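You operate a simulated robot arm through the tools that you are given. There is no shell and no other tool. Be economical: measure what you need, move in short steps, check, and stop when the job is done.

The job below is to be done with a simulated two-armed robot. You get a single attempt, and the scene is never put back.

JOB
Take the grey cloth from the packing top and lay it out flat on the side table.

Only the result counts: the job must be done as asked and must still hold three seconds after the hand-in. Knocking over, shifting, dropping, spilling or breaking anything else fails it. Flat cloth is picked up by pressing the open fingertips on it (5 to 10 N) and closing them slowly along it; thin cloth reads only 2 to 8 mm in the jaws.

ROBOT AND FRAMES
Two 7-joint arms with two-finger parallel grippers on one trunk, on a base that drives. Base frame: it is fixed to the floor where the robot stands at the start and does not move with it; the origin is under the middle of the robot, x ahead of it, y to its left, z up. Units: cm, degrees, N and s.
The left shoulder is at the start at [5, 18.7, 91], the right one opposite. With the tool pointing down near the work surface each hand reaches from about 10 to 66 cm from the robot's upright axis, wherever it stands, measured 20 degrees to its own side. Places, roughly: side table [60, -140, 80]. Payload 3.43 kg a hand.
Tool frame (each hand has its own): the origin (TCP) lies between the finger pads and is the grasp point; the fingertips stand 3 cm ahead of it; z points along the fingers, y is the line along which they close. Largest opening 9.4 cm; finger width 2.8, thickness 1; the body of the gripper, 5 by 9.6 cm, starts 5.5 cm behind the TCP.
Orientation is told as [roll, pitch, yaw] about the base's x, y, z axes, in that order, counted from this pose: with the fingers straight down and closing along the base's y, the tool's x points along the base's -x, its y along +y and its z along -z.

CONTROLS
- The arms move only by the tool send_rows. It takes "left_rows", "right_rows" or both (then of equal length, played together; a hand with none holds still); each is a list of rows, each an object of numbers (a shift or turn left out is 0, a gripper value left out holds the last): "tx", "ty", "tz": the shift along the base's x, y, z in cm; "rx", "ry", "rz": the turn, a rotation vector about the base's x, y, z in degrees; "hand": the finger opening in cm, from 0 to 9.4. In form: [{"tx": .., "ty": .., "tz": .., "rx": .., "ry": .., "rz": .., "hand": ..}, ...]. A call has 1 to 8 rows; each row shifts and turns the commanded pose from where the row before left it. Rows are played at 5 a second. More than 5 cm and 8.6 degrees between two rows, or a gripper value outside its range, and nothing of the call is played. Where a pose cannot be reached the arm comes as near as it can. A force on the tool above 40 N (or 10 N above the force at the start of the call, whichever is more), or a blocked arm, ends the call early, and 0.2 s more pass. Each finger travels about 15.3 cm/s and halts on what it meets, pressing with about 25 N; the grip force reading is that of the motor and also rises with nothing between the fingers. The clock runs only during rows and for 0.2 s after the last one: add rows that do not move to give the fingers time. The reply holds the time, the measured pose of the TCP, the force on the tool along the base axes, the opening and the grip force, in the units named above and with some noise, with the torque about the TCP (base axes, N m) and any sound that the robot's microphone picked up, and new pictures: "views" is both (left out), scene, wrist or none (wrist: the cameras of the hands that moved).
- Cameras (640 x 400 px; columns grow to the right, rows downward): "scene" is now at [14.31, -1.14, 106.74]; the picture's right is [-0.14, -0.99, 0.00], its down [-0.60, 0.08, -0.79] and it looks along [0.79, -0.11, -0.61] (base axes); focal length 256 px, centre (320, 200). "left" rides on the left gripper at [7.6, -1.4, -10.2] in its tool frame; the picture's right is [0.18, 0.98, 0.00], its down [-0.75, 0.14, -0.64] and it looks along [-0.63, 0.12, 0.77] (tool axes); focal length 243 px, centre (320, 200). "right" rides on the right gripper at [7.6, 1.4, -10.2] in its tool frame; the picture's right is [-0.18, 0.98, 0.00], its down [-0.75, -0.14, -0.64] and it looks along [-0.63, -0.12, 0.77] (tool axes); focal length 243 px, centre (320, 200). There is no depth. A picture from a camera that has moved, and an enlarged one, comes with that camera's place and axes in the base frame and with its lens.
- raise_lower(by): slides the trunk up (or, below 0, down) by that many cm; the arms and the scene camera ride with it, the base frame stays. It gives what a move gives, with no picture.
- base_move(legs): drives the robot by 1 to 6 legs, each [ahead, left, turn to the left] in cm, cm and degrees, along the robot's own axes; the way and the turn of a leg run together, so that a leg with both is an arc; at most 150 cm and 180 degrees a leg. The arms and the cameras ride along, it lands a little off, and it stops where it bumps. It gives what a move gives, and a new picture of the scene camera.
- aim_head(pan, tilt): turns the head with the scene camera to pan (to the left, within 80 degrees either way) and tilt (down, from -29 to 69), counted from straight ahead of the robot. It gives what a move gives, and a new picture of the scene camera.
- zoom(camera, box): a new picture of the part [left, top, right, bottom] of that camera's present view, enlarged. It takes no simulated time.
- close_job(): hands the job in; it is judged then, once.

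Go step by step. Nothing tells you exact positions but the pictures and the camera data: compare them with the known pose of the tool, close in by small moves and look again before you grip or let go. The budget is 120 turns and 260 pictures, counting those below and the enlarged ones. Unless the task says otherwise, let go and move clear before handing in, and close with one line.

The tools are called after "Request:" as a command line: name --argument value ..., lists and objects as JSON in quotes. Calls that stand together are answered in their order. send_rows: Moves the arms, as the interface text tells. Its arguments: {"type":"object","properties":{"left_rows":{"type":"array","items":{"type":"object","properties":{"tx":{"type":"number"},"ty":{"type":"number"},"tz":{"type":"number"},"rx":{"type":"number"},"ry":{"type":"number"},"rz":{"type":"number"},"hand":{"type":"number"}}}},"right_rows":{"type":"array","items":{"type":"object","properties":{"tx":{"type":"number"},"ty":{"type":"number"},"tz":{"type":"number"},"rx":{"type":"number"},"ry":{"type":"number"},"rz":{"type":"number"},"hand":{"type":"number"}}}},"views":{"type":"string","enum":["both","scene","wrist","none"]}},"required":[]} The other tools are called the same way: raise_lower (by) slides the trunk up or down; base_move (legs) drives the base; aim_head (pan, tilt) turns the head that bears the scene camera; zoom (camera, box) takes an enlarged picture of a part of a camera's view; close_job () hands the job in.

At the start:

```text
time: 0.0
left_tcp_pos: [47.67, 13.68, 79.87]
left_tool_rot: [-0.1, 0.0, 0.0]
left_force: [0.0, 0.7, 0.1]
left_torque: [0.01, 0.02, -0.02]
left_width: 9.4
left_grip_force: 0.1
right_tcp_pos: [33.91, -21.78, 77.66]
right_tool_rot: [0.0, 0.0, 0.0]
right_force: [0.2, 0.5, 1.0]
right_torque: [0.02, 0.02, 0.02]
right_width: 9.41
right_grip_force: 0.0
trunk travel left (down, up): [-12.5, 30.7]
robot x, y, heading: [-0.46, -0.13, -0.2]
head pan, tilt: [-7.8, 37.4]
```

scene: 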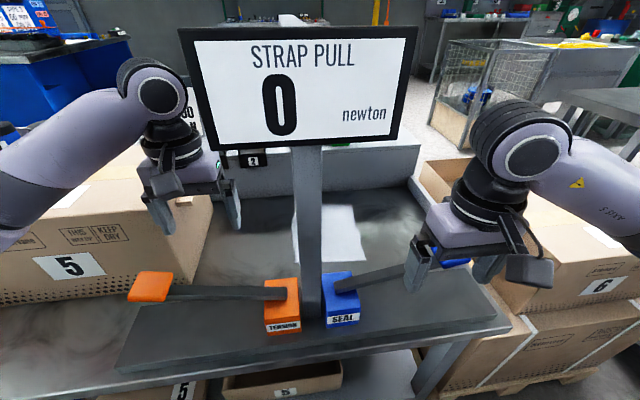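
right: 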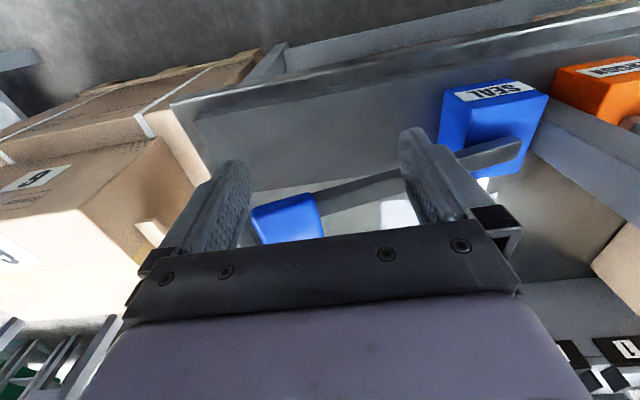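
left: 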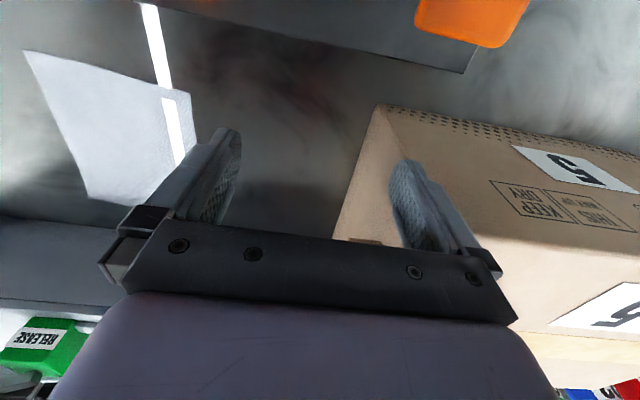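

The grey cloth seems to lie on the packing top behind the post, with a white strip next to it or over it. I'll look closer before moving.

Request:
zoom --camera "left" --box '[0, 0, 320, 200]'

Request:
zoom --camera "scene" --box '[200, 120, 440, 270]'

Request:
zoom --camera "left" --box '[0, 200, 160, 400]'

```text
2.00 times, centred on (160, 100) of left
camera zoom: at [40.12, 12.06, 90.26], right [-0.18, 0.98, 0.0], down [0.75, 0.14, 0.64], along [0.63, 0.12, -0.77], focal length 485 px, centre (640, 400)
```

zoom: 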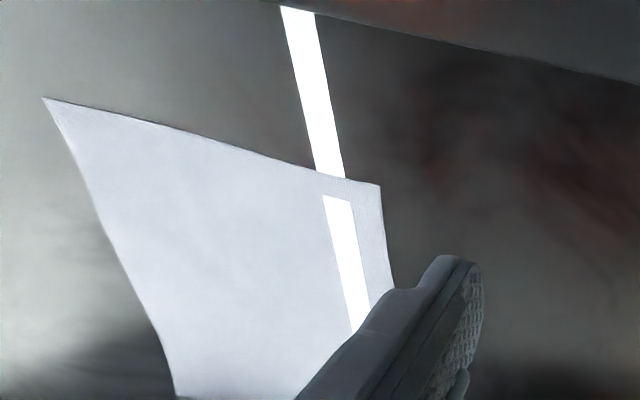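

```text
2.67 times, centred on (320, 195) of scene
camera zoom: at [14.31, -1.14, 106.74], right [-0.14, -0.99, 0.0], down [-0.6, 0.08, -0.79], along [0.79, -0.11, -0.61], focal length 684 px, centre (320, 213)
```

zoom: 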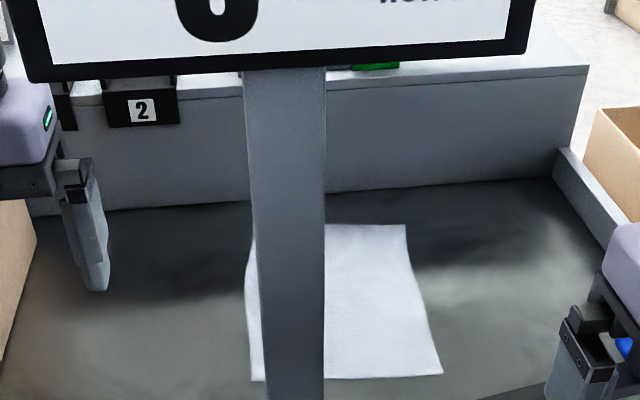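

```text
2.00 times, centred on (80, 300) of left
camera zoom: at [40.12, 12.06, 90.26], right [-0.18, 0.98, 0.0], down [0.75, 0.14, 0.64], along [0.63, 0.12, -0.77], focal length 485 px, centre (800, 0)
```

zoom: 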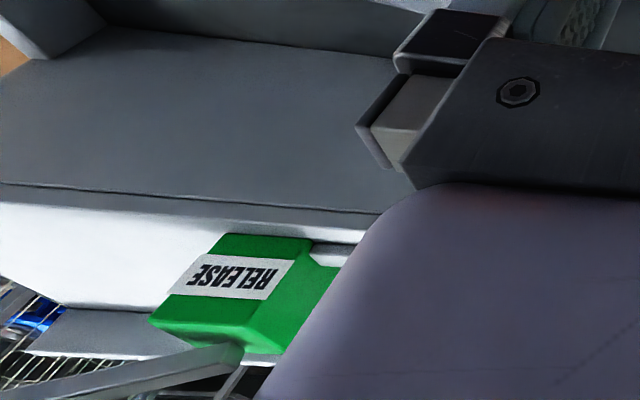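

I place the cloth flat on the top (z≈62) at about x 50–69, y −17…−1, behind the display post. Before I start I'll look at the side table, then check the white strip.

Request:
aim_head --pan -68 --tilt 20

```text
time: 1.3
left_tcp_pos: [47.77, 13.58, 79.89]
left_tool_rot: [0.1, -0.1, 0.0]
left_force: [0.6, 0.4, 0.0]
left_torque: [0.02, 0.0, 0.01]
left_width: 9.37
left_grip_force: 0.0
right_tcp_pos: [33.86, -21.96, 77.61]
right_tool_rot: [-0.1, 0.1, 0.0]
right_force: [-0.1, 0.0, 0.1]
right_torque: [0.03, 0.02, -0.03]
right_width: 9.4
right_grip_force: 0.0
trunk travel left (down, up): [-12.5, 30.7]
robot x, y, heading: [0.12, 0.1, -0.1]
head pan, tilt: [-68.0, 20.0]
camera scene: at [9.21, -8.6, 109.49], right [-0.93, -0.38, 0.0], down [-0.13, 0.32, -0.94], along [0.35, -0.87, -0.34], focal length 256 px, centre (320, 200)
```

scene: 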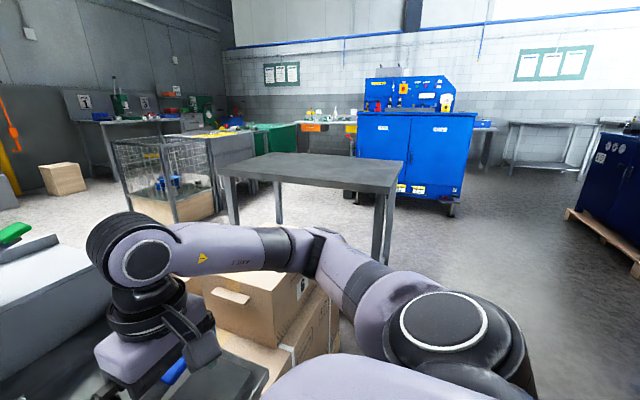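

The side table is empty, at roughly x 19–101, y −101…−175. I'll aim the head back at the bench and bring the left hand over the cloth's near-left corner, staying clear of the display, so its camera can show what the strip is.

Request:
aim_head --pan -8 --tilt 42

Request:
send_rows --left_rows '[{"tx": 2, "ty": -2}, {"tx": 2, "ty": -3}, {"tx": 1, "ty": -3}, {"ty": -2}, {}]'

```text
time: 2.6
left_tcp_pos: [47.74, 13.52, 79.95]
left_tool_rot: [0.0, 0.0, 0.0]
left_force: [1.2, -0.5, -0.2]
left_torque: [0.0, -0.02, 0.03]
left_width: 9.38
left_grip_force: 0.1
right_tcp_pos: [33.93, -21.85, 77.73]
right_tool_rot: [0.1, 0.0, 0.1]
right_force: [-0.6, 0.1, 0.4]
right_torque: [0.01, 0.03, -0.01]
right_width: 9.42
right_grip_force: 0.0
trunk travel left (down, up): [-12.5, 30.7]
robot x, y, heading: [-0.29, -0.09, -0.1]
head pan, tilt: [-8.0, 42.0]
camera scene: at [14.0, -1.14, 106.06], right [-0.14, -0.99, 0.0], down [-0.66, 0.09, -0.74], along [0.74, -0.1, -0.67], focal length 256 px, centre (320, 200)
```

scene: 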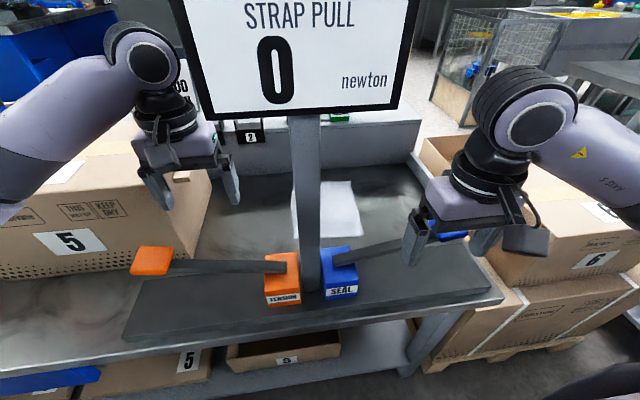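

```text
time: 3.8
left_tcp_pos: [52.84, 3.46, 79.88]
left_tool_rot: [0.0, -0.1, 0.0]
left_force: [0.7, 0.0, 0.0]
left_torque: [-0.03, 0.02, -0.01]
left_width: 9.4
left_grip_force: 0.2
right_tcp_pos: [33.92, -21.92, 77.74]
right_tool_rot: [0.0, 0.0, 0.1]
right_force: [-0.1, -0.4, 0.9]
right_torque: [-0.02, 0.0, 0.01]
right_width: 9.37
right_grip_force: 0.1
trunk travel left (down, up): [-12.5, 30.7]
robot x, y, heading: [-0.4, 0.32, -0.1]
head pan, tilt: [-8.0, 42.0]
camera scene: at [14.0, -1.14, 106.06], right [-0.14, -0.99, 0.0], down [-0.66, 0.09, -0.74], along [0.74, -0.1, -0.67], focal length 256 px, centre (320, 200)
camera left: at [45.14, 1.94, 90.27], right [-0.18, 0.98, 0.0], down [0.75, 0.14, 0.64], along [0.63, 0.12, -0.77], focal length 243 px, centre (320, 200)
```

scene: 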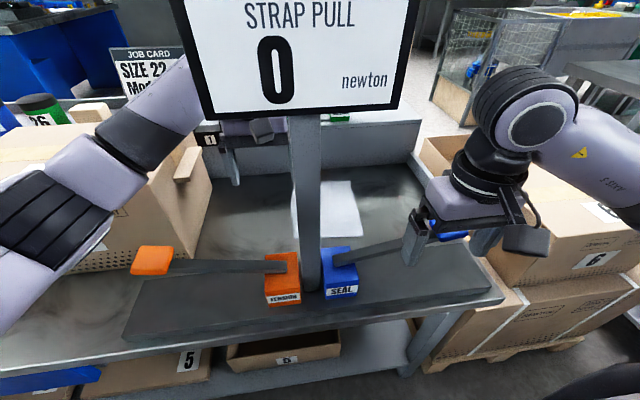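
left: 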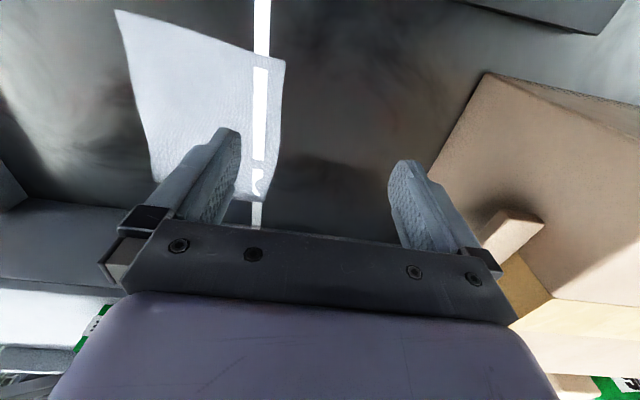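

Request:
zoom --camera "left" --box '[100, 0, 340, 240]'

```text
1.67 times, centred on (220, 120) of left
camera zoom: at [45.14, 1.94, 90.27], right [-0.18, 0.98, 0.0], down [0.75, 0.14, 0.64], along [0.63, 0.12, -0.77], focal length 404 px, centre (487, 333)
```

zoom: 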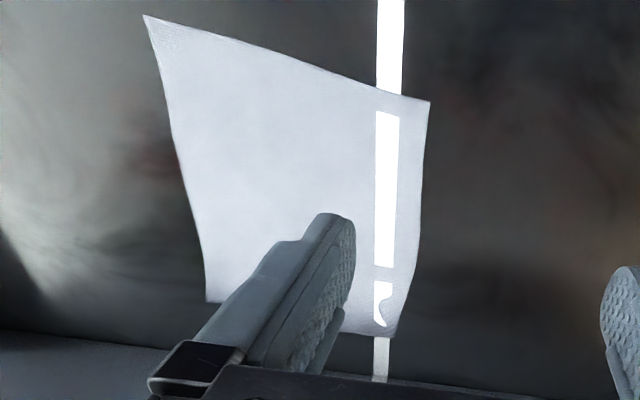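

The strip turns out to be a real strap along y≈−3, running at the cloth's left side. I'll start away from it, with the right hand over the near-right corner. It goes up first to clear the seal lever, then forward.

Request:
send_rows --left_rows '[{"ty": 3}, {"ty": 4}, {"ty": 3}, {}, {}, {}, {}]' --right_rows '[{"tz": 4}, {"tz": 2, "tx": 3}, {"tx": 5}, {"tx": 5}, {"tx": 4.6, "ty": 2}, {"ty": 4, "hand": 3.5}, {}]'

```text
refused: row 5 steps farther than a row can; nothing moved
```

Request:
send_rows --left_rows '[{"ty": 3}, {"ty": 4}, {"ty": 3}, {}, {}, {}, {}]' --right_rows '[{"tz": 4}, {"tz": 2, "tx": 3}, {"tx": 5}, {"tx": 5}, {"tx": 4.6, "ty": 1.5}, {"ty": 4, "hand": 3.5}, {}]'

```text
time: 5.4
left_tcp_pos: [52.67, 13.68, 79.96]
left_tool_rot: [0.0, 0.0, 0.0]
left_force: [-0.6, -1.0, -0.2]
left_torque: [0.0, 0.0, 0.01]
left_width: 9.39
left_grip_force: 0.0
right_tcp_pos: [51.59, -16.34, 83.7]
right_tool_rot: [0.1, 0.0, -0.1]
right_force: [-0.6, -1.0, -1.1]
right_torque: [0.01, 0.0, 0.01]
right_width: 3.5
right_grip_force: 0.0
trunk travel left (down, up): [-12.5, 30.7]
robot x, y, heading: [0.26, 0.02, -0.1]
head pan, tilt: [-8.0, 42.0]
camera scene: at [14.0, -1.13, 106.06], right [-0.14, -0.99, 0.0], down [-0.66, 0.09, -0.74], along [0.74, -0.1, -0.67], focal length 256 px, centre (320, 200)
camera right: at [43.88, -15.01, 94.1], right [0.18, 0.98, 0.0], down [0.75, -0.14, 0.64], along [0.63, -0.12, -0.77], focal length 243 px, centre (320, 200)
camera left: at [45.13, 12.08, 90.33], right [-0.18, 0.98, 0.0], down [0.75, 0.14, 0.64], along [0.63, 0.12, -0.77], focal length 243 px, centre (320, 200)
```

scene: 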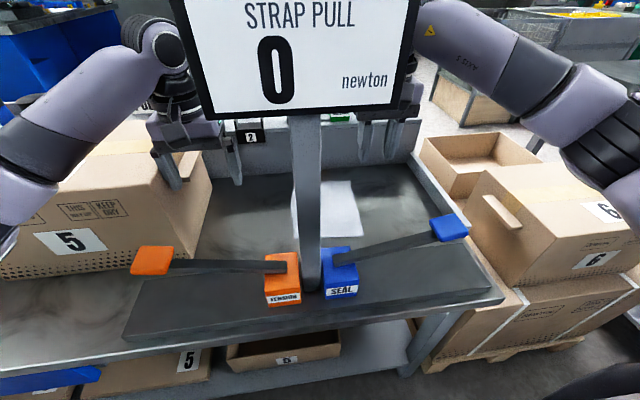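
right: 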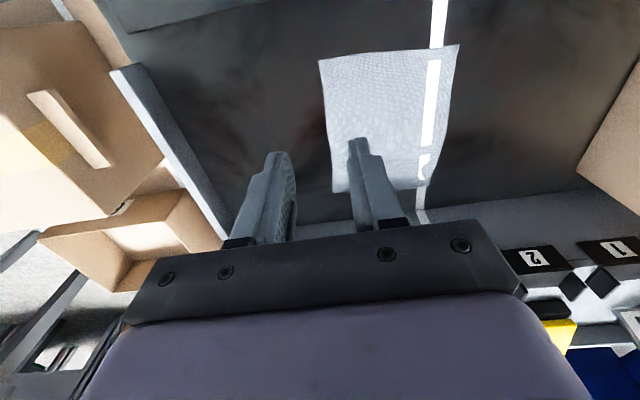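
left: 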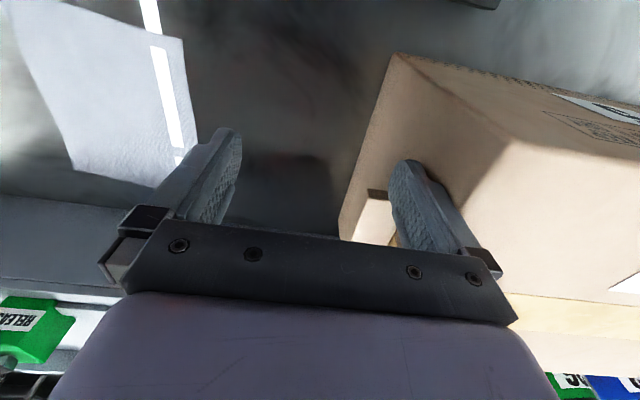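

Request:
zoom --camera "right" --box '[300, 0, 500, 240]'

```text
1.67 times, centred on (400, 120) of right
camera zoom: at [43.88, -15.01, 94.1], right [0.18, 0.98, 0.0], down [0.75, -0.14, 0.64], along [0.63, -0.12, -0.77], focal length 404 px, centre (187, 333)
```

zoom: 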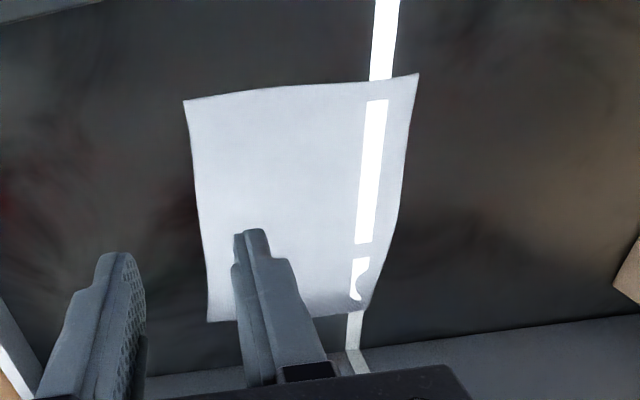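

The corner checks out at [49.4, −16.1, 62]. I'll lower the right hand to just above the cloth with the fingers 3 cm apart.

Request:
send_rows --right_rows '[{"ty": 2.7, "tz": -3, "hand": 3}, {"tz": -4}, {"tz": -4}, {"tz": -4}, {}]' --views "wrist"

```text
time: 6.6
left_tcp_pos: [52.74, 13.57, 79.95]
left_tool_rot: [-0.1, 0.0, -0.1]
left_force: [0.1, -0.5, 0.5]
left_torque: [-0.01, -0.03, -0.04]
left_width: 9.41
left_grip_force: 0.0
right_tcp_pos: [51.41, -13.68, 68.53]
right_tool_rot: [0.0, 0.0, -0.1]
right_force: [-0.3, -0.5, 0.0]
right_torque: [-0.01, -0.01, 0.02]
right_width: 3.04
right_grip_force: 0.1
trunk travel left (down, up): [-12.5, 30.7]
robot x, y, heading: [0.09, 0.39, 0.0]
head pan, tilt: [-8.0, 42.0]
camera right: at [43.77, -12.3, 78.97], right [0.18, 0.98, 0.0], down [0.75, -0.14, 0.64], along [0.63, -0.12, -0.77], focal length 243 px, centre (320, 200)
```

right: 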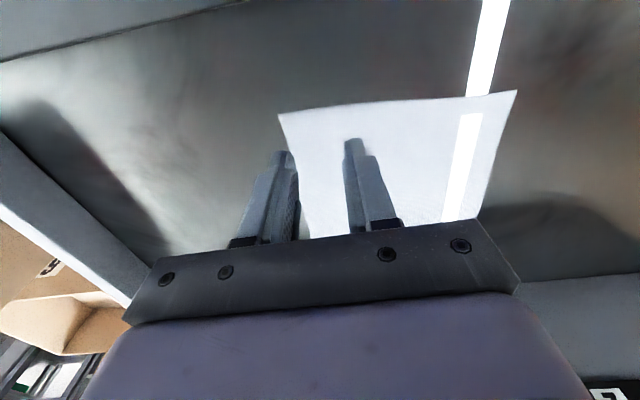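

Request:
send_rows --right_rows '[{"ty": 0.3, "tz": -1.5}, {"tz": -1}, {"tz": -0.5}, {}]' --views "wrist"

```text
time: 7.6
left_tcp_pos: [52.84, 13.58, 80.09]
left_tool_rot: [0.0, 0.0, 0.0]
left_force: [0.0, -0.1, -0.2]
left_torque: [0.0, 0.0, 0.0]
left_width: 9.43
left_grip_force: 0.0
right_tcp_pos: [51.43, -13.18, 65.55]
right_tool_rot: [0.0, 0.0, 0.0]
right_force: [0.4, -0.2, -0.2]
right_torque: [-0.03, 0.03, 0.03]
right_width: 3.01
right_grip_force: 0.0
trunk travel left (down, up): [-12.5, 30.7]
robot x, y, heading: [0.16, 0.22, 0.1]
head pan, tilt: [-8.0, 42.0]
camera right: at [43.84, -11.94, 75.97], right [0.18, 0.98, 0.0], down [0.75, -0.14, 0.64], along [0.63, -0.12, -0.77], focal length 243 px, centre (320, 200)
```

right: 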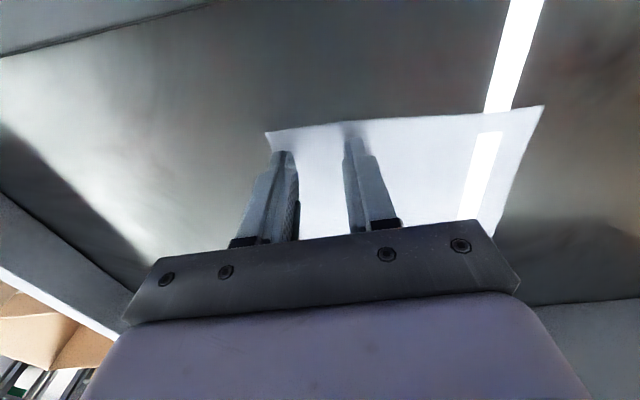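

Nearly touching now. I'll go down in tiny steps until the force reads 5–10 N.

Request:
send_rows --right_rows '[{"tz": -0.3}, {"tz": -0.2}, {}]' --views "none"

```text
time: 8.4
left_tcp_pos: [52.75, 13.58, 79.94]
left_tool_rot: [0.0, -0.1, 0.0]
left_force: [-1.0, 0.2, 0.2]
left_torque: [0.01, -0.04, 0.0]
left_width: 9.41
left_grip_force: 0.0
right_tcp_pos: [51.46, -13.36, 65.1]
right_tool_rot: [0.0, 0.0, 0.0]
right_force: [-0.9, -0.6, 1.1]
right_torque: [-0.01, -0.03, 0.0]
right_width: 3.01
right_grip_force: 0.1
trunk travel left (down, up): [-12.5, 30.7]
robot x, y, heading: [-0.11, -0.18, 0.1]
head pan, tilt: [-8.0, 42.0]
```

Request:
send_rows --right_rows '[{"tz": -0.2}, {"tz": -0.1}, {}]' --views "none"

```text
time: 9.2
left_tcp_pos: [52.67, 13.57, 80.22]
left_tool_rot: [-0.1, -0.2, 0.0]
left_force: [-0.6, 0.5, -0.5]
left_torque: [0.0, 0.01, 0.0]
left_width: 9.41
left_grip_force: 0.1
right_tcp_pos: [51.53, -13.4, 65.03]
right_tool_rot: [0.0, -0.3, 0.0]
right_force: [-0.4, -1.9, 16.9]
right_torque: [-0.2, 0.18, -0.03]
right_width: 3.0
right_grip_force: 0.2
trunk travel left (down, up): [-12.5, 30.7]
robot x, y, heading: [-0.05, 0.18, -0.3]
head pan, tilt: [-8.0, 42.0]
```

Request:
send_rows --right_rows '[{"tz": 0.15}, {}]' --views "none"

```text
time: 9.8
left_tcp_pos: [52.75, 13.54, 80.06]
left_tool_rot: [0.0, -0.1, 0.0]
left_force: [1.0, 0.2, -0.4]
left_torque: [0.0, 0.02, -0.02]
left_width: 9.4
left_grip_force: 0.1
right_tcp_pos: [51.4, -13.28, 65.02]
right_tool_rot: [-0.1, -0.1, 0.0]
right_force: [2.0, 0.1, 11.3]
right_torque: [-0.05, 0.0, 0.02]
right_width: 3.0
right_grip_force: 0.1
trunk travel left (down, up): [-12.5, 30.7]
robot x, y, heading: [-0.01, -0.03, -0.1]
head pan, tilt: [-8.0, 42.0]
```

Request:
send_rows --right_rows '[{"tz": 0.07}, {"hand": 2.6}, {"hand": 2.2}, {"hand": 1.8}, {"hand": 1.4}, {"hand": 1.0}, {"hand": 0.6}, {"hand": 0.2}]' --views "wrist"

```text
time: 11.6
left_tcp_pos: [52.72, 13.71, 79.99]
left_tool_rot: [0.1, 0.0, 0.0]
left_force: [0.2, 0.1, -0.3]
left_torque: [0.0, 0.01, -0.01]
left_width: 9.41
left_grip_force: 0.0
right_tcp_pos: [51.53, -13.45, 65.2]
right_tool_rot: [0.0, 0.1, 0.0]
right_force: [-0.2, 0.3, 1.8]
right_torque: [0.01, -0.03, -0.01]
right_width: 0.63
right_grip_force: 24.7
trunk travel left (down, up): [-12.5, 30.7]
robot x, y, heading: [0.03, -0.17, -0.0]
head pan, tilt: [-8.0, 42.0]
camera right: at [43.84, -12.04, 75.5], right [0.18, 0.98, 0.0], down [0.75, -0.14, 0.64], along [0.63, -0.12, -0.77], focal length 243 px, centre (320, 200)
```

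right: 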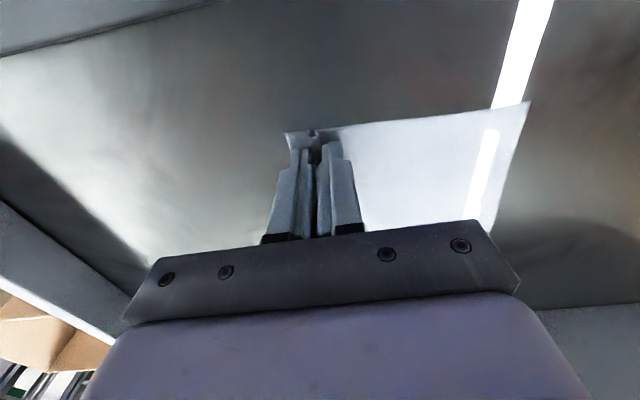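

The cloth is in the jaws, reading 6 mm. I'll lift a little and see how the strap behaves.

Request:
send_rows --right_rows '[{"tz": 1, "hand": 0}, {"tz": 1}, {}]' --views "both"

Request:
zoom --camera "left" --box '[0, 0, 240, 240]'

```text
time: 12.4
left_tcp_pos: [52.7, 13.47, 80.03]
left_tool_rot: [0.0, 0.0, 0.0]
left_force: [-0.1, -0.2, 0.1]
left_torque: [0.01, -0.02, 0.01]
left_width: 9.41
left_grip_force: 0.1
right_tcp_pos: [51.62, -13.46, 67.07]
right_tool_rot: [0.1, 0.0, -0.1]
right_force: [0.0, 0.3, 0.0]
right_torque: [0.03, -0.02, -0.02]
right_width: 0.62
right_grip_force: 24.9
trunk travel left (down, up): [-12.5, 30.7]
robot x, y, heading: [0.23, -0.1, 0.1]
head pan, tilt: [-8.0, 42.0]
camera scene: at [14.0, -1.13, 106.06], right [-0.14, -0.99, 0.0], down [-0.66, 0.09, -0.74], along [0.74, -0.1, -0.67], focal length 256 px, centre (320, 200)
camera right: at [43.91, -12.09, 77.48], right [0.18, 0.98, 0.0], down [0.75, -0.14, 0.64], along [0.63, -0.12, -0.77], focal length 243 px, centre (320, 200)
```

scene: 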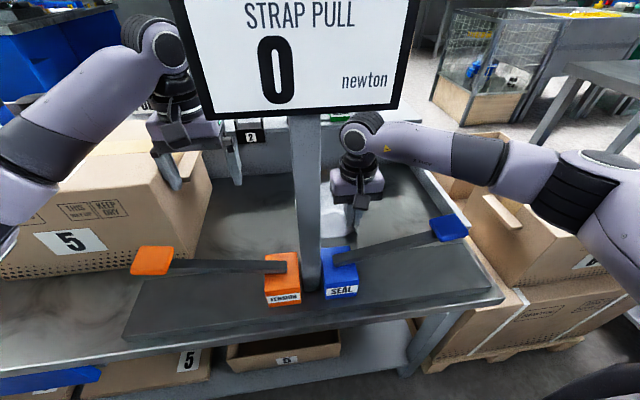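
right: 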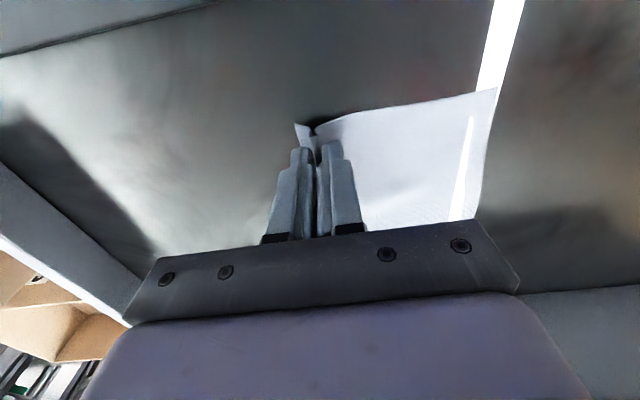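

```text
1.67 times, centred on (120, 120) of left
camera zoom: at [45.12, 12.07, 90.33], right [-0.18, 0.98, 0.0], down [0.75, 0.14, 0.64], along [0.63, 0.12, -0.77], focal length 404 px, centre (653, 333)
```

zoom: 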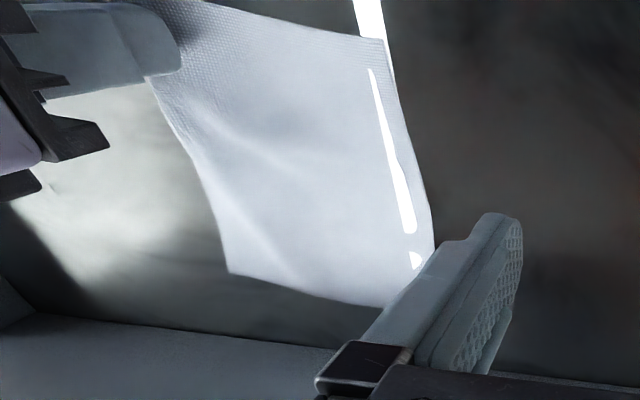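

The strap disappears under the lifted cloth, so it lies beneath it and doesn't hold it. I'll draw the cloth gently 5 cm to the right, off the strap, so the left hand can pinch the other near corner without touching the strap.

Request:
send_rows --right_rows '[{"ty": -1}, {"ty": -1}, {"ty": -1}, {"ty": -1}, {"ty": -1.5}, {"tz": -0.5}, {"tz": -0.5}, {}]' --views "wrist"

Request:
zoom --camera "left" --box '[0, 0, 240, 240]'

```text
time: 14.2
left_tcp_pos: [52.74, 13.6, 80.09]
left_tool_rot: [0.1, 0.1, 0.1]
left_force: [0.1, 0.3, 0.1]
left_torque: [0.0, 0.0, 0.01]
left_width: 9.41
left_grip_force: 0.1
right_tcp_pos: [51.47, -18.94, 65.96]
right_tool_rot: [0.0, 0.0, 0.0]
right_force: [-0.9, 0.5, -0.2]
right_torque: [0.0, -0.03, 0.01]
right_width: 0.62
right_grip_force: 25.8
trunk travel left (down, up): [-12.5, 30.7]
robot x, y, heading: [0.12, -0.24, 0.3]
head pan, tilt: [-8.0, 42.0]
camera right: at [43.89, -17.51, 76.44], right [0.18, 0.98, 0.0], down [0.75, -0.14, 0.64], along [0.63, -0.12, -0.77], focal length 243 px, centre (320, 200)
```

right: 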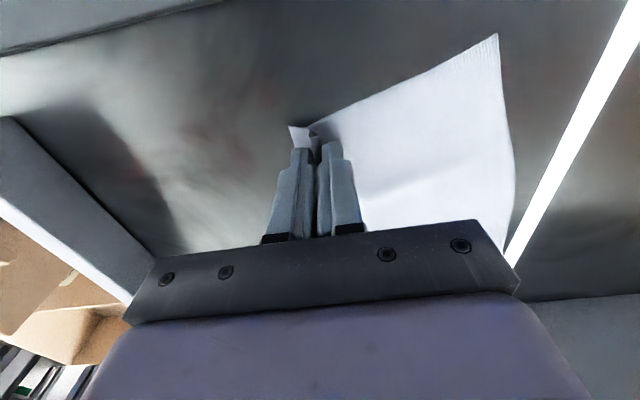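

```text
1.67 times, centred on (120, 120) of left
camera zoom: at [45.13, 12.07, 90.33], right [-0.18, 0.98, 0.0], down [0.75, 0.14, 0.64], along [0.63, 0.12, -0.77], focal length 404 px, centre (653, 333)
```

zoom: 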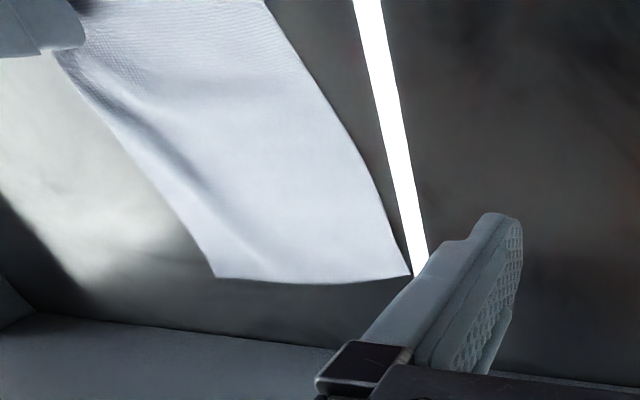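

The cloth came off the strap cleanly and turned a little; its near-left corner is now at about [46.8, −9.3]. I'll lean the right hand outward to make room beside it for the left, moving slightly forward to stay clear of the seal lever.

Request:
send_rows --right_rows '[{"tx": 1, "tz": 0.5}, {"tx": 1, "tz": 0.5, "rx": 7}, {"rx": 7, "tz": 0.5}, {"rx": 7}, {"rx": 7}, {}]' --views "both"

Request:
zoom --camera "left" --box '[0, 0, 240, 240]'

```text
time: 15.6
left_tcp_pos: [52.74, 13.48, 79.94]
left_tool_rot: [0.0, 0.0, -0.1]
left_force: [-0.2, 0.2, 1.0]
left_torque: [0.0, 0.0, -0.01]
left_width: 9.39
left_grip_force: 0.0
right_tcp_pos: [53.52, -18.99, 67.52]
right_tool_rot: [28.2, 0.0, 0.0]
right_force: [0.0, 0.0, -0.6]
right_torque: [0.0, 0.0, 0.02]
right_width: 0.64
right_grip_force: 25.3
trunk travel left (down, up): [-12.5, 30.7]
robot x, y, heading: [-0.11, 0.03, 0.2]
head pan, tilt: [-8.0, 42.0]
camera scene: at [14.0, -1.14, 106.06], right [-0.14, -0.99, 0.0], down [-0.66, 0.09, -0.74], along [0.74, -0.1, -0.67], focal length 256 px, centre (320, 200)
camera right: at [45.86, -22.56, 77.47], right [0.18, 0.87, 0.46], down [0.75, -0.43, 0.5], along [0.63, 0.26, -0.73], focal length 243 px, centre (320, 200)
```

scene: 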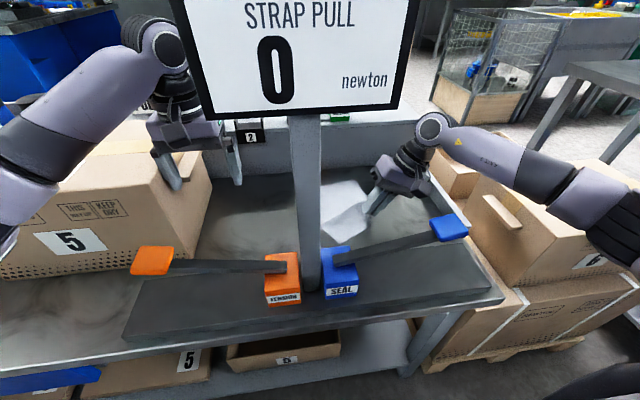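
right: 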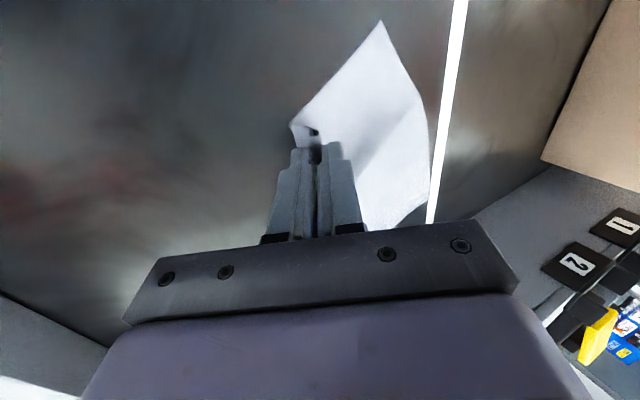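

```text
1.67 times, centred on (120, 120) of left
camera zoom: at [45.13, 12.07, 90.33], right [-0.18, 0.98, 0.0], down [0.75, 0.14, 0.64], along [0.63, 0.12, -0.77], focal length 404 px, centre (653, 333)
```

zoom: 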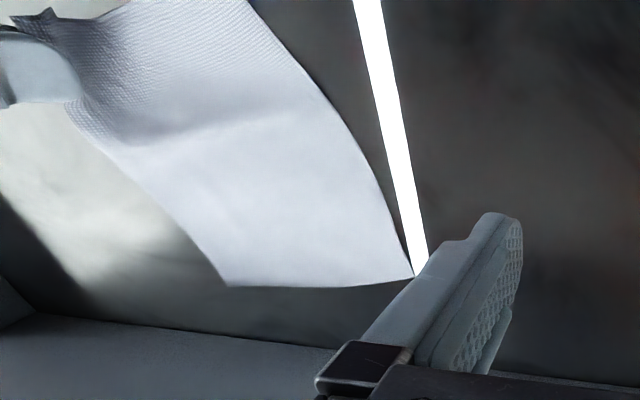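

Bringing the left arm behind the display looks risky for its forearm. Instead I'll carry the cloth with the right hand alone and straighten it at the open side table. First I lift with the trunk.

Request:
raise_lower --by 20

Request:
send_rows --right_rows '[{"tz": 4, "rx": -7}, {"tz": 4, "rx": -7}, {"tz": 4, "rx": -7}, {"tz": 4, "rx": -7}, {"tz": 4}, {}]' --left_rows '[{"ty": 3}, {"ty": 4}, {"tx": -4}, {"tx": -4}, {"tx": -4}, {}]'

```text
time: 17.8
left_tcp_pos: [52.75, 13.57, 99.84]
left_tool_rot: [0.0, 0.0, 0.0]
left_force: [0.5, -0.1, 0.0]
left_torque: [0.02, 0.02, 0.01]
left_width: 9.37
left_grip_force: 0.1
right_tcp_pos: [53.52, -18.96, 87.61]
right_tool_rot: [27.9, 0.0, -0.1]
right_force: [-0.4, 0.7, -0.8]
right_torque: [0.03, -0.01, 0.03]
right_width: 0.62
right_grip_force: 25.3
trunk travel left (down, up): [-32.5, 10.7]
robot x, y, heading: [-0.15, -0.18, 0.2]
head pan, tilt: [-8.0, 42.0]
```

```text
time: 19.2
left_tcp_pos: [40.7, 20.65, 99.99]
left_tool_rot: [0.0, 0.1, 0.1]
left_force: [0.3, -0.2, -0.7]
left_torque: [-0.02, 0.01, 0.01]
left_width: 9.42
left_grip_force: 0.0
right_tcp_pos: [53.4, -19.04, 107.71]
right_tool_rot: [-0.1, 0.0, 0.0]
right_force: [0.7, -0.4, 0.6]
right_torque: [-0.01, -0.04, -0.02]
right_width: 0.63
right_grip_force: 25.4
trunk travel left (down, up): [-32.5, 10.7]
robot x, y, heading: [-0.06, 0.06, -0.1]
head pan, tilt: [-8.0, 42.0]
camera scene: at [14.01, -1.14, 126.06], right [-0.14, -0.99, 0.0], down [-0.66, 0.09, -0.74], along [0.74, -0.1, -0.67], focal length 256 px, centre (320, 200)
camera right: at [45.72, -17.61, 118.07], right [0.18, 0.98, 0.0], down [0.75, -0.14, 0.64], along [0.63, -0.12, -0.77], focal length 243 px, centre (320, 200)
camera left: at [33.04, 19.09, 110.35], right [-0.18, 0.98, 0.0], down [0.75, 0.14, 0.64], along [0.63, 0.12, -0.77], focal length 243 px, centre (320, 200)
```

scene: 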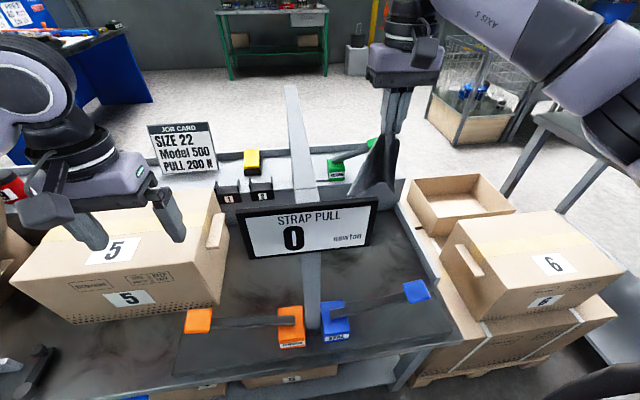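
right: 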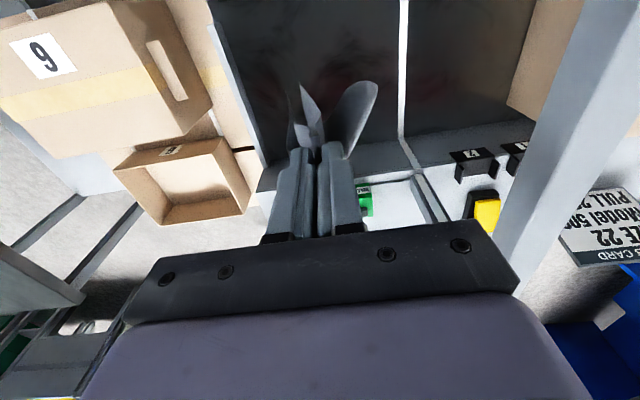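
left: 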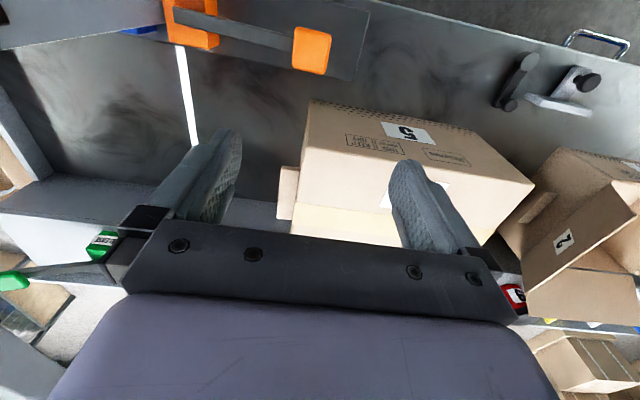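

The cloth hangs from the right hand and clears the bench. I'll raise it a bit more, pull both hands back toward the robot, then look along the route to the right.

Request:
send_rows --right_rows '[{"tz": 4}, {"tz": 2, "tx": -3}, {"tx": -4}, {"tx": -4}, {"tx": -4}, {"tx": -3, "ty": -3}, {}]' --left_rows '[{"tx": -4}, {"tx": -4}, {"tx": -2}, {}, {}, {}, {}]' --views "none"

Request:
aim_head --pan -80 --tilt 38

```text
time: 20.8
left_tcp_pos: [30.54, 20.63, 99.94]
left_tool_rot: [0.0, 0.1, 0.0]
left_force: [0.0, 0.0, 0.3]
left_torque: [-0.02, 0.02, -0.03]
left_width: 9.42
left_grip_force: 0.1
right_tcp_pos: [35.59, -21.94, 113.63]
right_tool_rot: [0.0, 0.0, 0.0]
right_force: [-0.1, -0.2, -0.4]
right_torque: [0.02, -0.01, -0.01]
right_width: 0.61
right_grip_force: 24.7
trunk travel left (down, up): [-32.5, 10.7]
robot x, y, heading: [-0.17, 0.13, 0.3]
head pan, tilt: [-8.0, 42.0]
```

```text
time: 22.2
left_tcp_pos: [30.59, 20.56, 99.88]
left_tool_rot: [0.0, -0.1, -0.1]
left_force: [0.2, 0.4, -0.3]
left_torque: [0.03, 0.01, 0.01]
left_width: 9.41
left_grip_force: 0.0
right_tcp_pos: [35.65, -21.93, 113.68]
right_tool_rot: [0.0, 0.1, 0.0]
right_force: [0.2, -0.2, 0.2]
right_torque: [0.01, -0.01, 0.01]
right_width: 0.61
right_grip_force: 25.0
trunk travel left (down, up): [-32.5, 10.7]
robot x, y, heading: [0.15, -0.1, -0.0]
head pan, tilt: [-80.0, 38.0]
camera scene: at [7.23, -8.47, 126.65], right [-0.98, -0.17, 0.0], down [-0.11, 0.61, -0.79], along [0.14, -0.78, -0.62], focal length 256 px, centre (320, 200)
```

scene: 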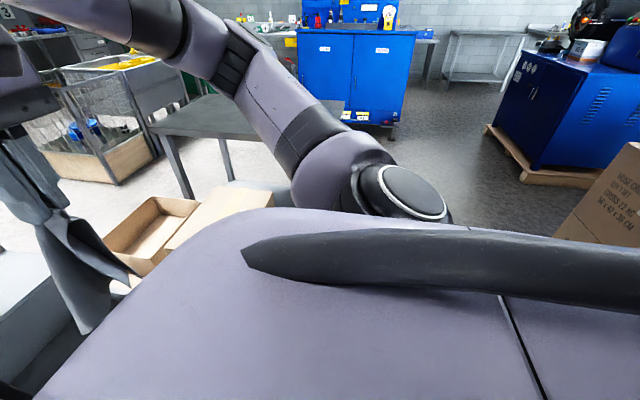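

Only the pallet at x≥45 lies toward the table, and the floor on this side looks clear. I'll back up 25 cm, strafe right 135 cm and look at the table.

Request:
base_move --legs '[[-25, 0, 0], [0, -70, 0], [0, -65, 0]]'

Request:
aim_head --pan 0 --tilt 42

```text
time: 36.0
left_tcp_pos: [4.93, -115.83, 99.98]
left_tool_rot: [-0.1, -0.1, -0.7]
left_force: [-0.1, 0.9, -1.1]
left_torque: [0.04, 0.0, -0.03]
left_width: 9.41
left_grip_force: 0.2
right_tcp_pos: [9.31, -158.47, 113.63]
right_tool_rot: [0.0, -0.1, -0.8]
right_force: [-0.9, -1.1, -0.2]
right_torque: [-0.01, 0.0, -0.02]
right_width: 0.61
right_grip_force: 24.6
trunk travel left (down, up): [-32.5, 10.7]
robot x, y, heading: [-26.2, -136.03, -0.8]
head pan, tilt: [-80.0, 38.0]
camera scene: at [-18.94, -144.46, 126.65], right [-0.99, -0.16, 0.0], down [-0.1, 0.61, -0.79], along [0.13, -0.78, -0.62], focal length 256 px, centre (320, 200)
```

scene: 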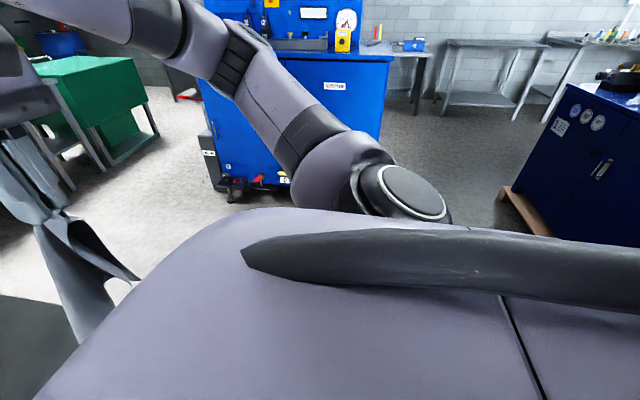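

```text
time: 37.6
left_tcp_pos: [4.87, -115.78, 99.85]
left_tool_rot: [0.0, -0.1, -0.8]
left_force: [1.0, 0.4, 0.4]
left_torque: [-0.02, 0.04, 0.02]
left_width: 9.42
left_grip_force: 0.1
right_tcp_pos: [9.38, -158.43, 113.74]
right_tool_rot: [0.0, 0.0, -0.7]
right_force: [-0.3, 0.0, 0.4]
right_torque: [0.0, 0.02, 0.01]
right_width: 0.61
right_grip_force: 25.5
trunk travel left (down, up): [-32.5, 10.7]
robot x, y, heading: [-26.56, -135.81, -0.7]
head pan, tilt: [0.0, 42.0]
camera scene: at [-11.96, -136.05, 126.06], right [-0.01, -1.0, 0.0], down [-0.67, 0.01, -0.74], along [0.74, -0.01, -0.67], focal length 256 px, centre (320, 200)
```

scene: 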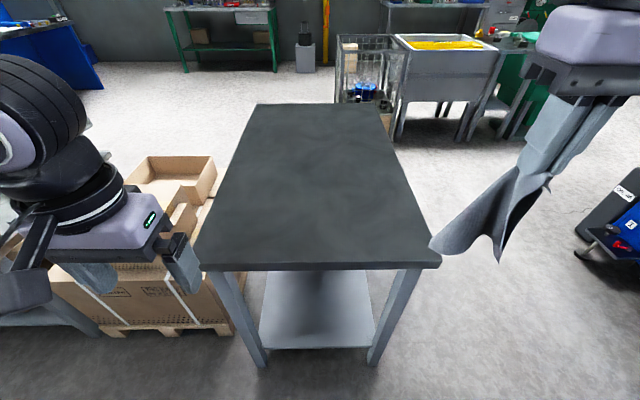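

The side table is clear: near edge at x≈18, y −111…−162. I'll drive 10 cm closer and bring the right hand over the table, keeping the cloth high.

Request:
base_move --legs '[[10, 0, 0.7]]'

Request:
send_rows --right_rows '[{"tx": 4, "ty": 2}, {"tx": 4, "ty": 3}, {"tx": 3, "ty": 4}, {"tx": 2, "ty": 4}, {"ty": 5}, {"ty": 4}, {}]' --views "both"

```text
time: 38.7
left_tcp_pos: [14.53, -115.5, 99.97]
left_tool_rot: [0.0, 0.0, -0.1]
left_force: [0.4, 0.2, -0.9]
left_torque: [-0.03, 0.03, -0.03]
left_width: 9.41
left_grip_force: 0.1
right_tcp_pos: [19.56, -158.01, 113.68]
right_tool_rot: [-0.1, 0.0, -0.1]
right_force: [1.0, 0.4, -0.2]
right_torque: [-0.03, 0.03, 0.0]
right_width: 0.58
right_grip_force: 24.5
trunk travel left (down, up): [-32.5, 10.7]
robot x, y, heading: [-16.1, -135.52, -0.1]
head pan, tilt: [0.0, 42.0]
camera scene: at [-2.0, -135.95, 126.05], right [0.0, -1.0, 0.0], down [-0.67, 0.0, -0.74], along [0.74, 0.0, -0.67], focal length 256 px, centre (320, 200)
```

scene: 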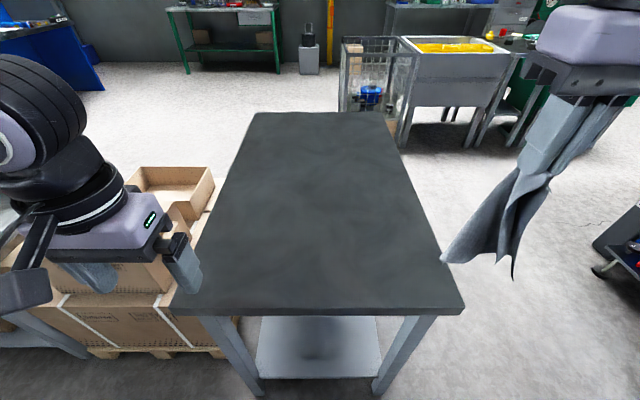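

```text
time: 40.3
left_tcp_pos: [14.43, -115.47, 99.8]
left_tool_rot: [0.0, 0.0, 0.0]
left_force: [-0.2, 0.5, 0.1]
left_torque: [0.02, 0.0, 0.01]
left_width: 9.38
left_grip_force: 0.1
right_tcp_pos: [32.3, -136.16, 113.61]
right_tool_rot: [0.0, 0.0, -0.1]
right_force: [0.6, 0.8, -0.1]
right_torque: [0.0, 0.01, 0.01]
right_width: 0.63
right_grip_force: 25.3
trunk travel left (down, up): [-32.5, 10.7]
robot x, y, heading: [-16.21, -135.88, -0.1]
head pan, tilt: [0.0, 42.0]
camera scene: at [-2.07, -135.98, 126.06], right [0.0, -1.0, 0.0], down [-0.67, 0.0, -0.74], along [0.74, 0.0, -0.67], focal length 256 px, centre (320, 200)
camera right: at [24.74, -134.69, 124.03], right [0.19, 0.98, 0.0], down [0.75, -0.14, 0.64], along [0.63, -0.12, -0.77], focal length 243 px, centre (320, 200)
```

scene: 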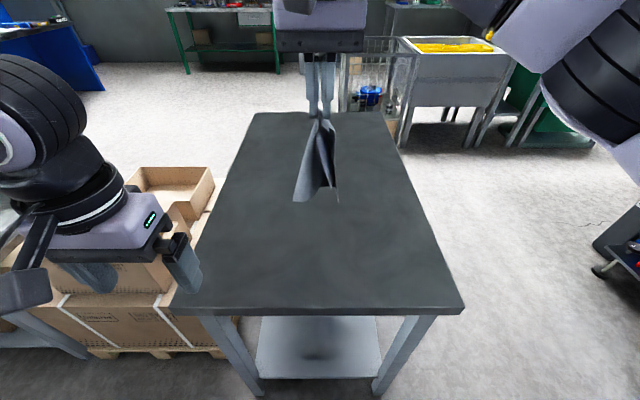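
right: 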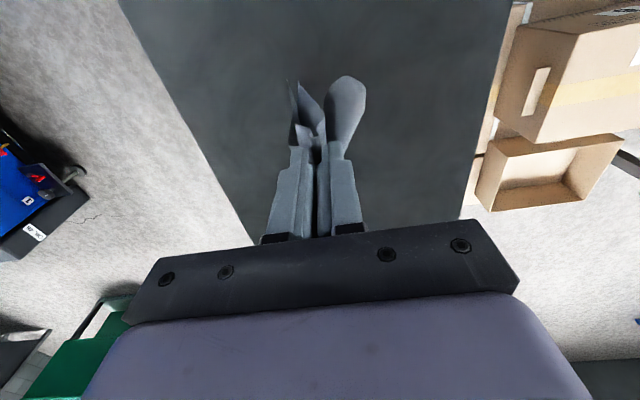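

Request:
zoom --camera "scene" --box '[250, 60, 400, 220]'

Request:
zoom --camera "right" --box '[250, 60, 400, 180]'

```text
2.50 times, centred on (325, 140) of scene
camera zoom: at [-2.07, -135.98, 126.06], right [0.0, -1.0, 0.0], down [-0.67, 0.0, -0.74], along [0.74, 0.0, -0.67], focal length 641 px, centre (308, 350)
```

zoom: 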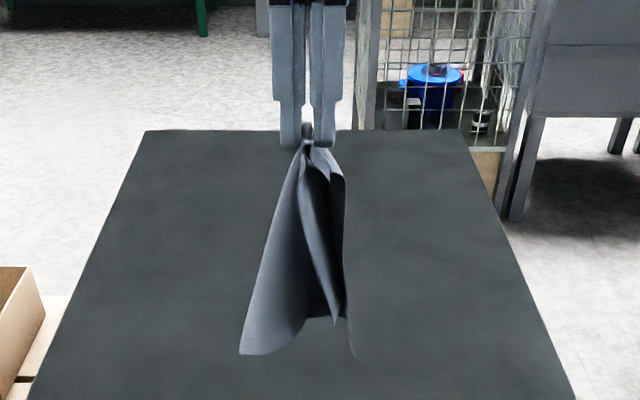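

```text
3.33 times, centred on (325, 120) of right
camera zoom: at [24.74, -134.69, 124.03], right [0.19, 0.98, 0.0], down [0.75, -0.14, 0.64], along [0.63, -0.12, -0.77], focal length 809 px, centre (303, 467)
```

zoom: 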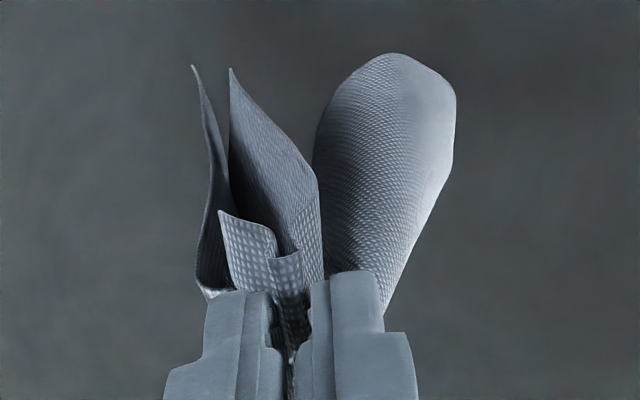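

The cloth hangs with its spine on the far side and the free wings toward me. I'll lower it until it touches, then lay it down by moving the hand away from me so the wings end up on top.

Request:
send_rows --right_rows '[{"tx": -3, "tz": -2}, {"tx": -3, "tz": -3}, {"tz": -3}, {"tz": -3}, {}, {}]' --views "scene"

Request:
zoom --camera "scene" --box '[240, 60, 400, 260]'

```text
time: 41.7
left_tcp_pos: [14.51, -115.45, 99.85]
left_tool_rot: [0.0, 0.0, -0.1]
left_force: [0.1, 0.7, -0.6]
left_torque: [-0.01, -0.01, 0.0]
left_width: 9.41
left_grip_force: 0.0
right_tcp_pos: [26.27, -136.06, 102.56]
right_tool_rot: [0.0, 0.0, 0.0]
right_force: [0.7, -0.3, 0.1]
right_torque: [-0.01, 0.02, 0.01]
right_width: 0.63
right_grip_force: 24.8
trunk travel left (down, up): [-32.5, 10.7]
robot x, y, heading: [-16.0, -135.96, 0.0]
head pan, tilt: [0.0, 42.0]
camera scene: at [-2.07, -135.95, 126.06], right [0.0, -1.0, 0.0], down [-0.67, 0.0, -0.74], along [0.74, 0.0, -0.67], focal length 256 px, centre (320, 200)
```

scene: 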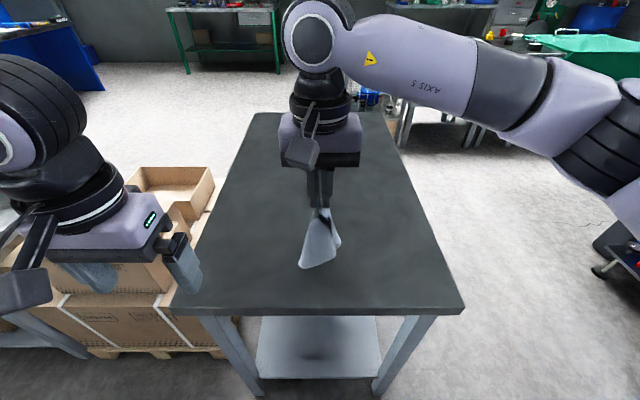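

```text
2.00 times, centred on (320, 160) of scene
camera zoom: at [-2.07, -135.95, 126.06], right [0.0, -1.0, 0.0], down [-0.67, 0.0, -0.74], along [0.74, 0.0, -0.67], focal length 513 px, centre (320, 280)
```

zoom: 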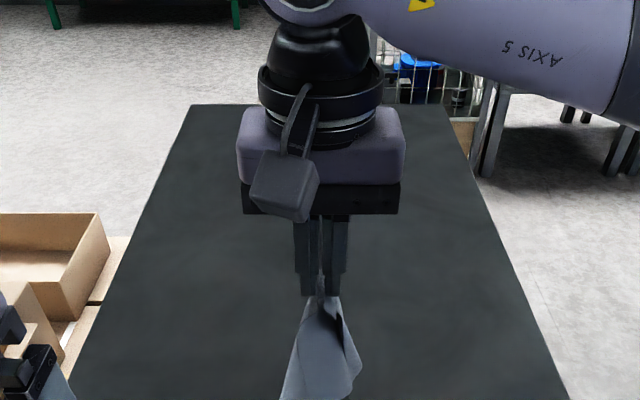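

Request:
send_rows --right_rows '[{"tz": -3}, {"tz": -2}, {"tx": 1, "tz": -1.5}, {"tx": 2, "tz": -1.5}, {"tx": 2.5, "tz": -1.5}, {"tx": 2.5, "tz": -1.5}, {}]' --views "scene"

Request:
zoom --camera "scene" --box '[240, 120, 400, 320]'

```text
time: 43.3
left_tcp_pos: [14.49, -115.55, 99.91]
left_tool_rot: [-0.1, 0.0, -0.1]
left_force: [0.1, 0.4, -0.2]
left_torque: [0.01, 0.04, 0.01]
left_width: 9.4
left_grip_force: 0.1
right_tcp_pos: [34.32, -136.08, 91.44]
right_tool_rot: [0.0, 0.0, -0.1]
right_force: [0.2, 0.2, -0.3]
right_torque: [-0.02, 0.03, 0.03]
right_width: 0.63
right_grip_force: 24.6
trunk travel left (down, up): [-32.5, 10.7]
robot x, y, heading: [-16.48, -135.72, 0.2]
head pan, tilt: [0.0, 42.0]
camera scene: at [-2.08, -135.95, 126.06], right [0.0, -1.0, 0.0], down [-0.67, 0.0, -0.74], along [0.74, 0.0, -0.67], focal length 256 px, centre (320, 200)
```

scene: 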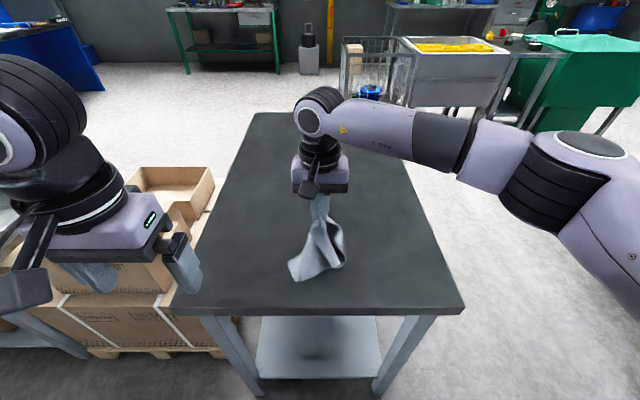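

```text
2.00 times, centred on (320, 220) of scene
camera zoom: at [-2.08, -135.95, 126.06], right [0.0, -1.0, 0.0], down [-0.67, 0.0, -0.74], along [0.74, 0.0, -0.67], focal length 513 px, centre (320, 160)
```

zoom: 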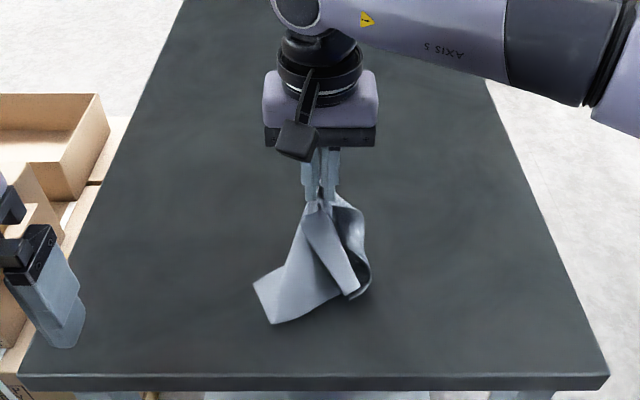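

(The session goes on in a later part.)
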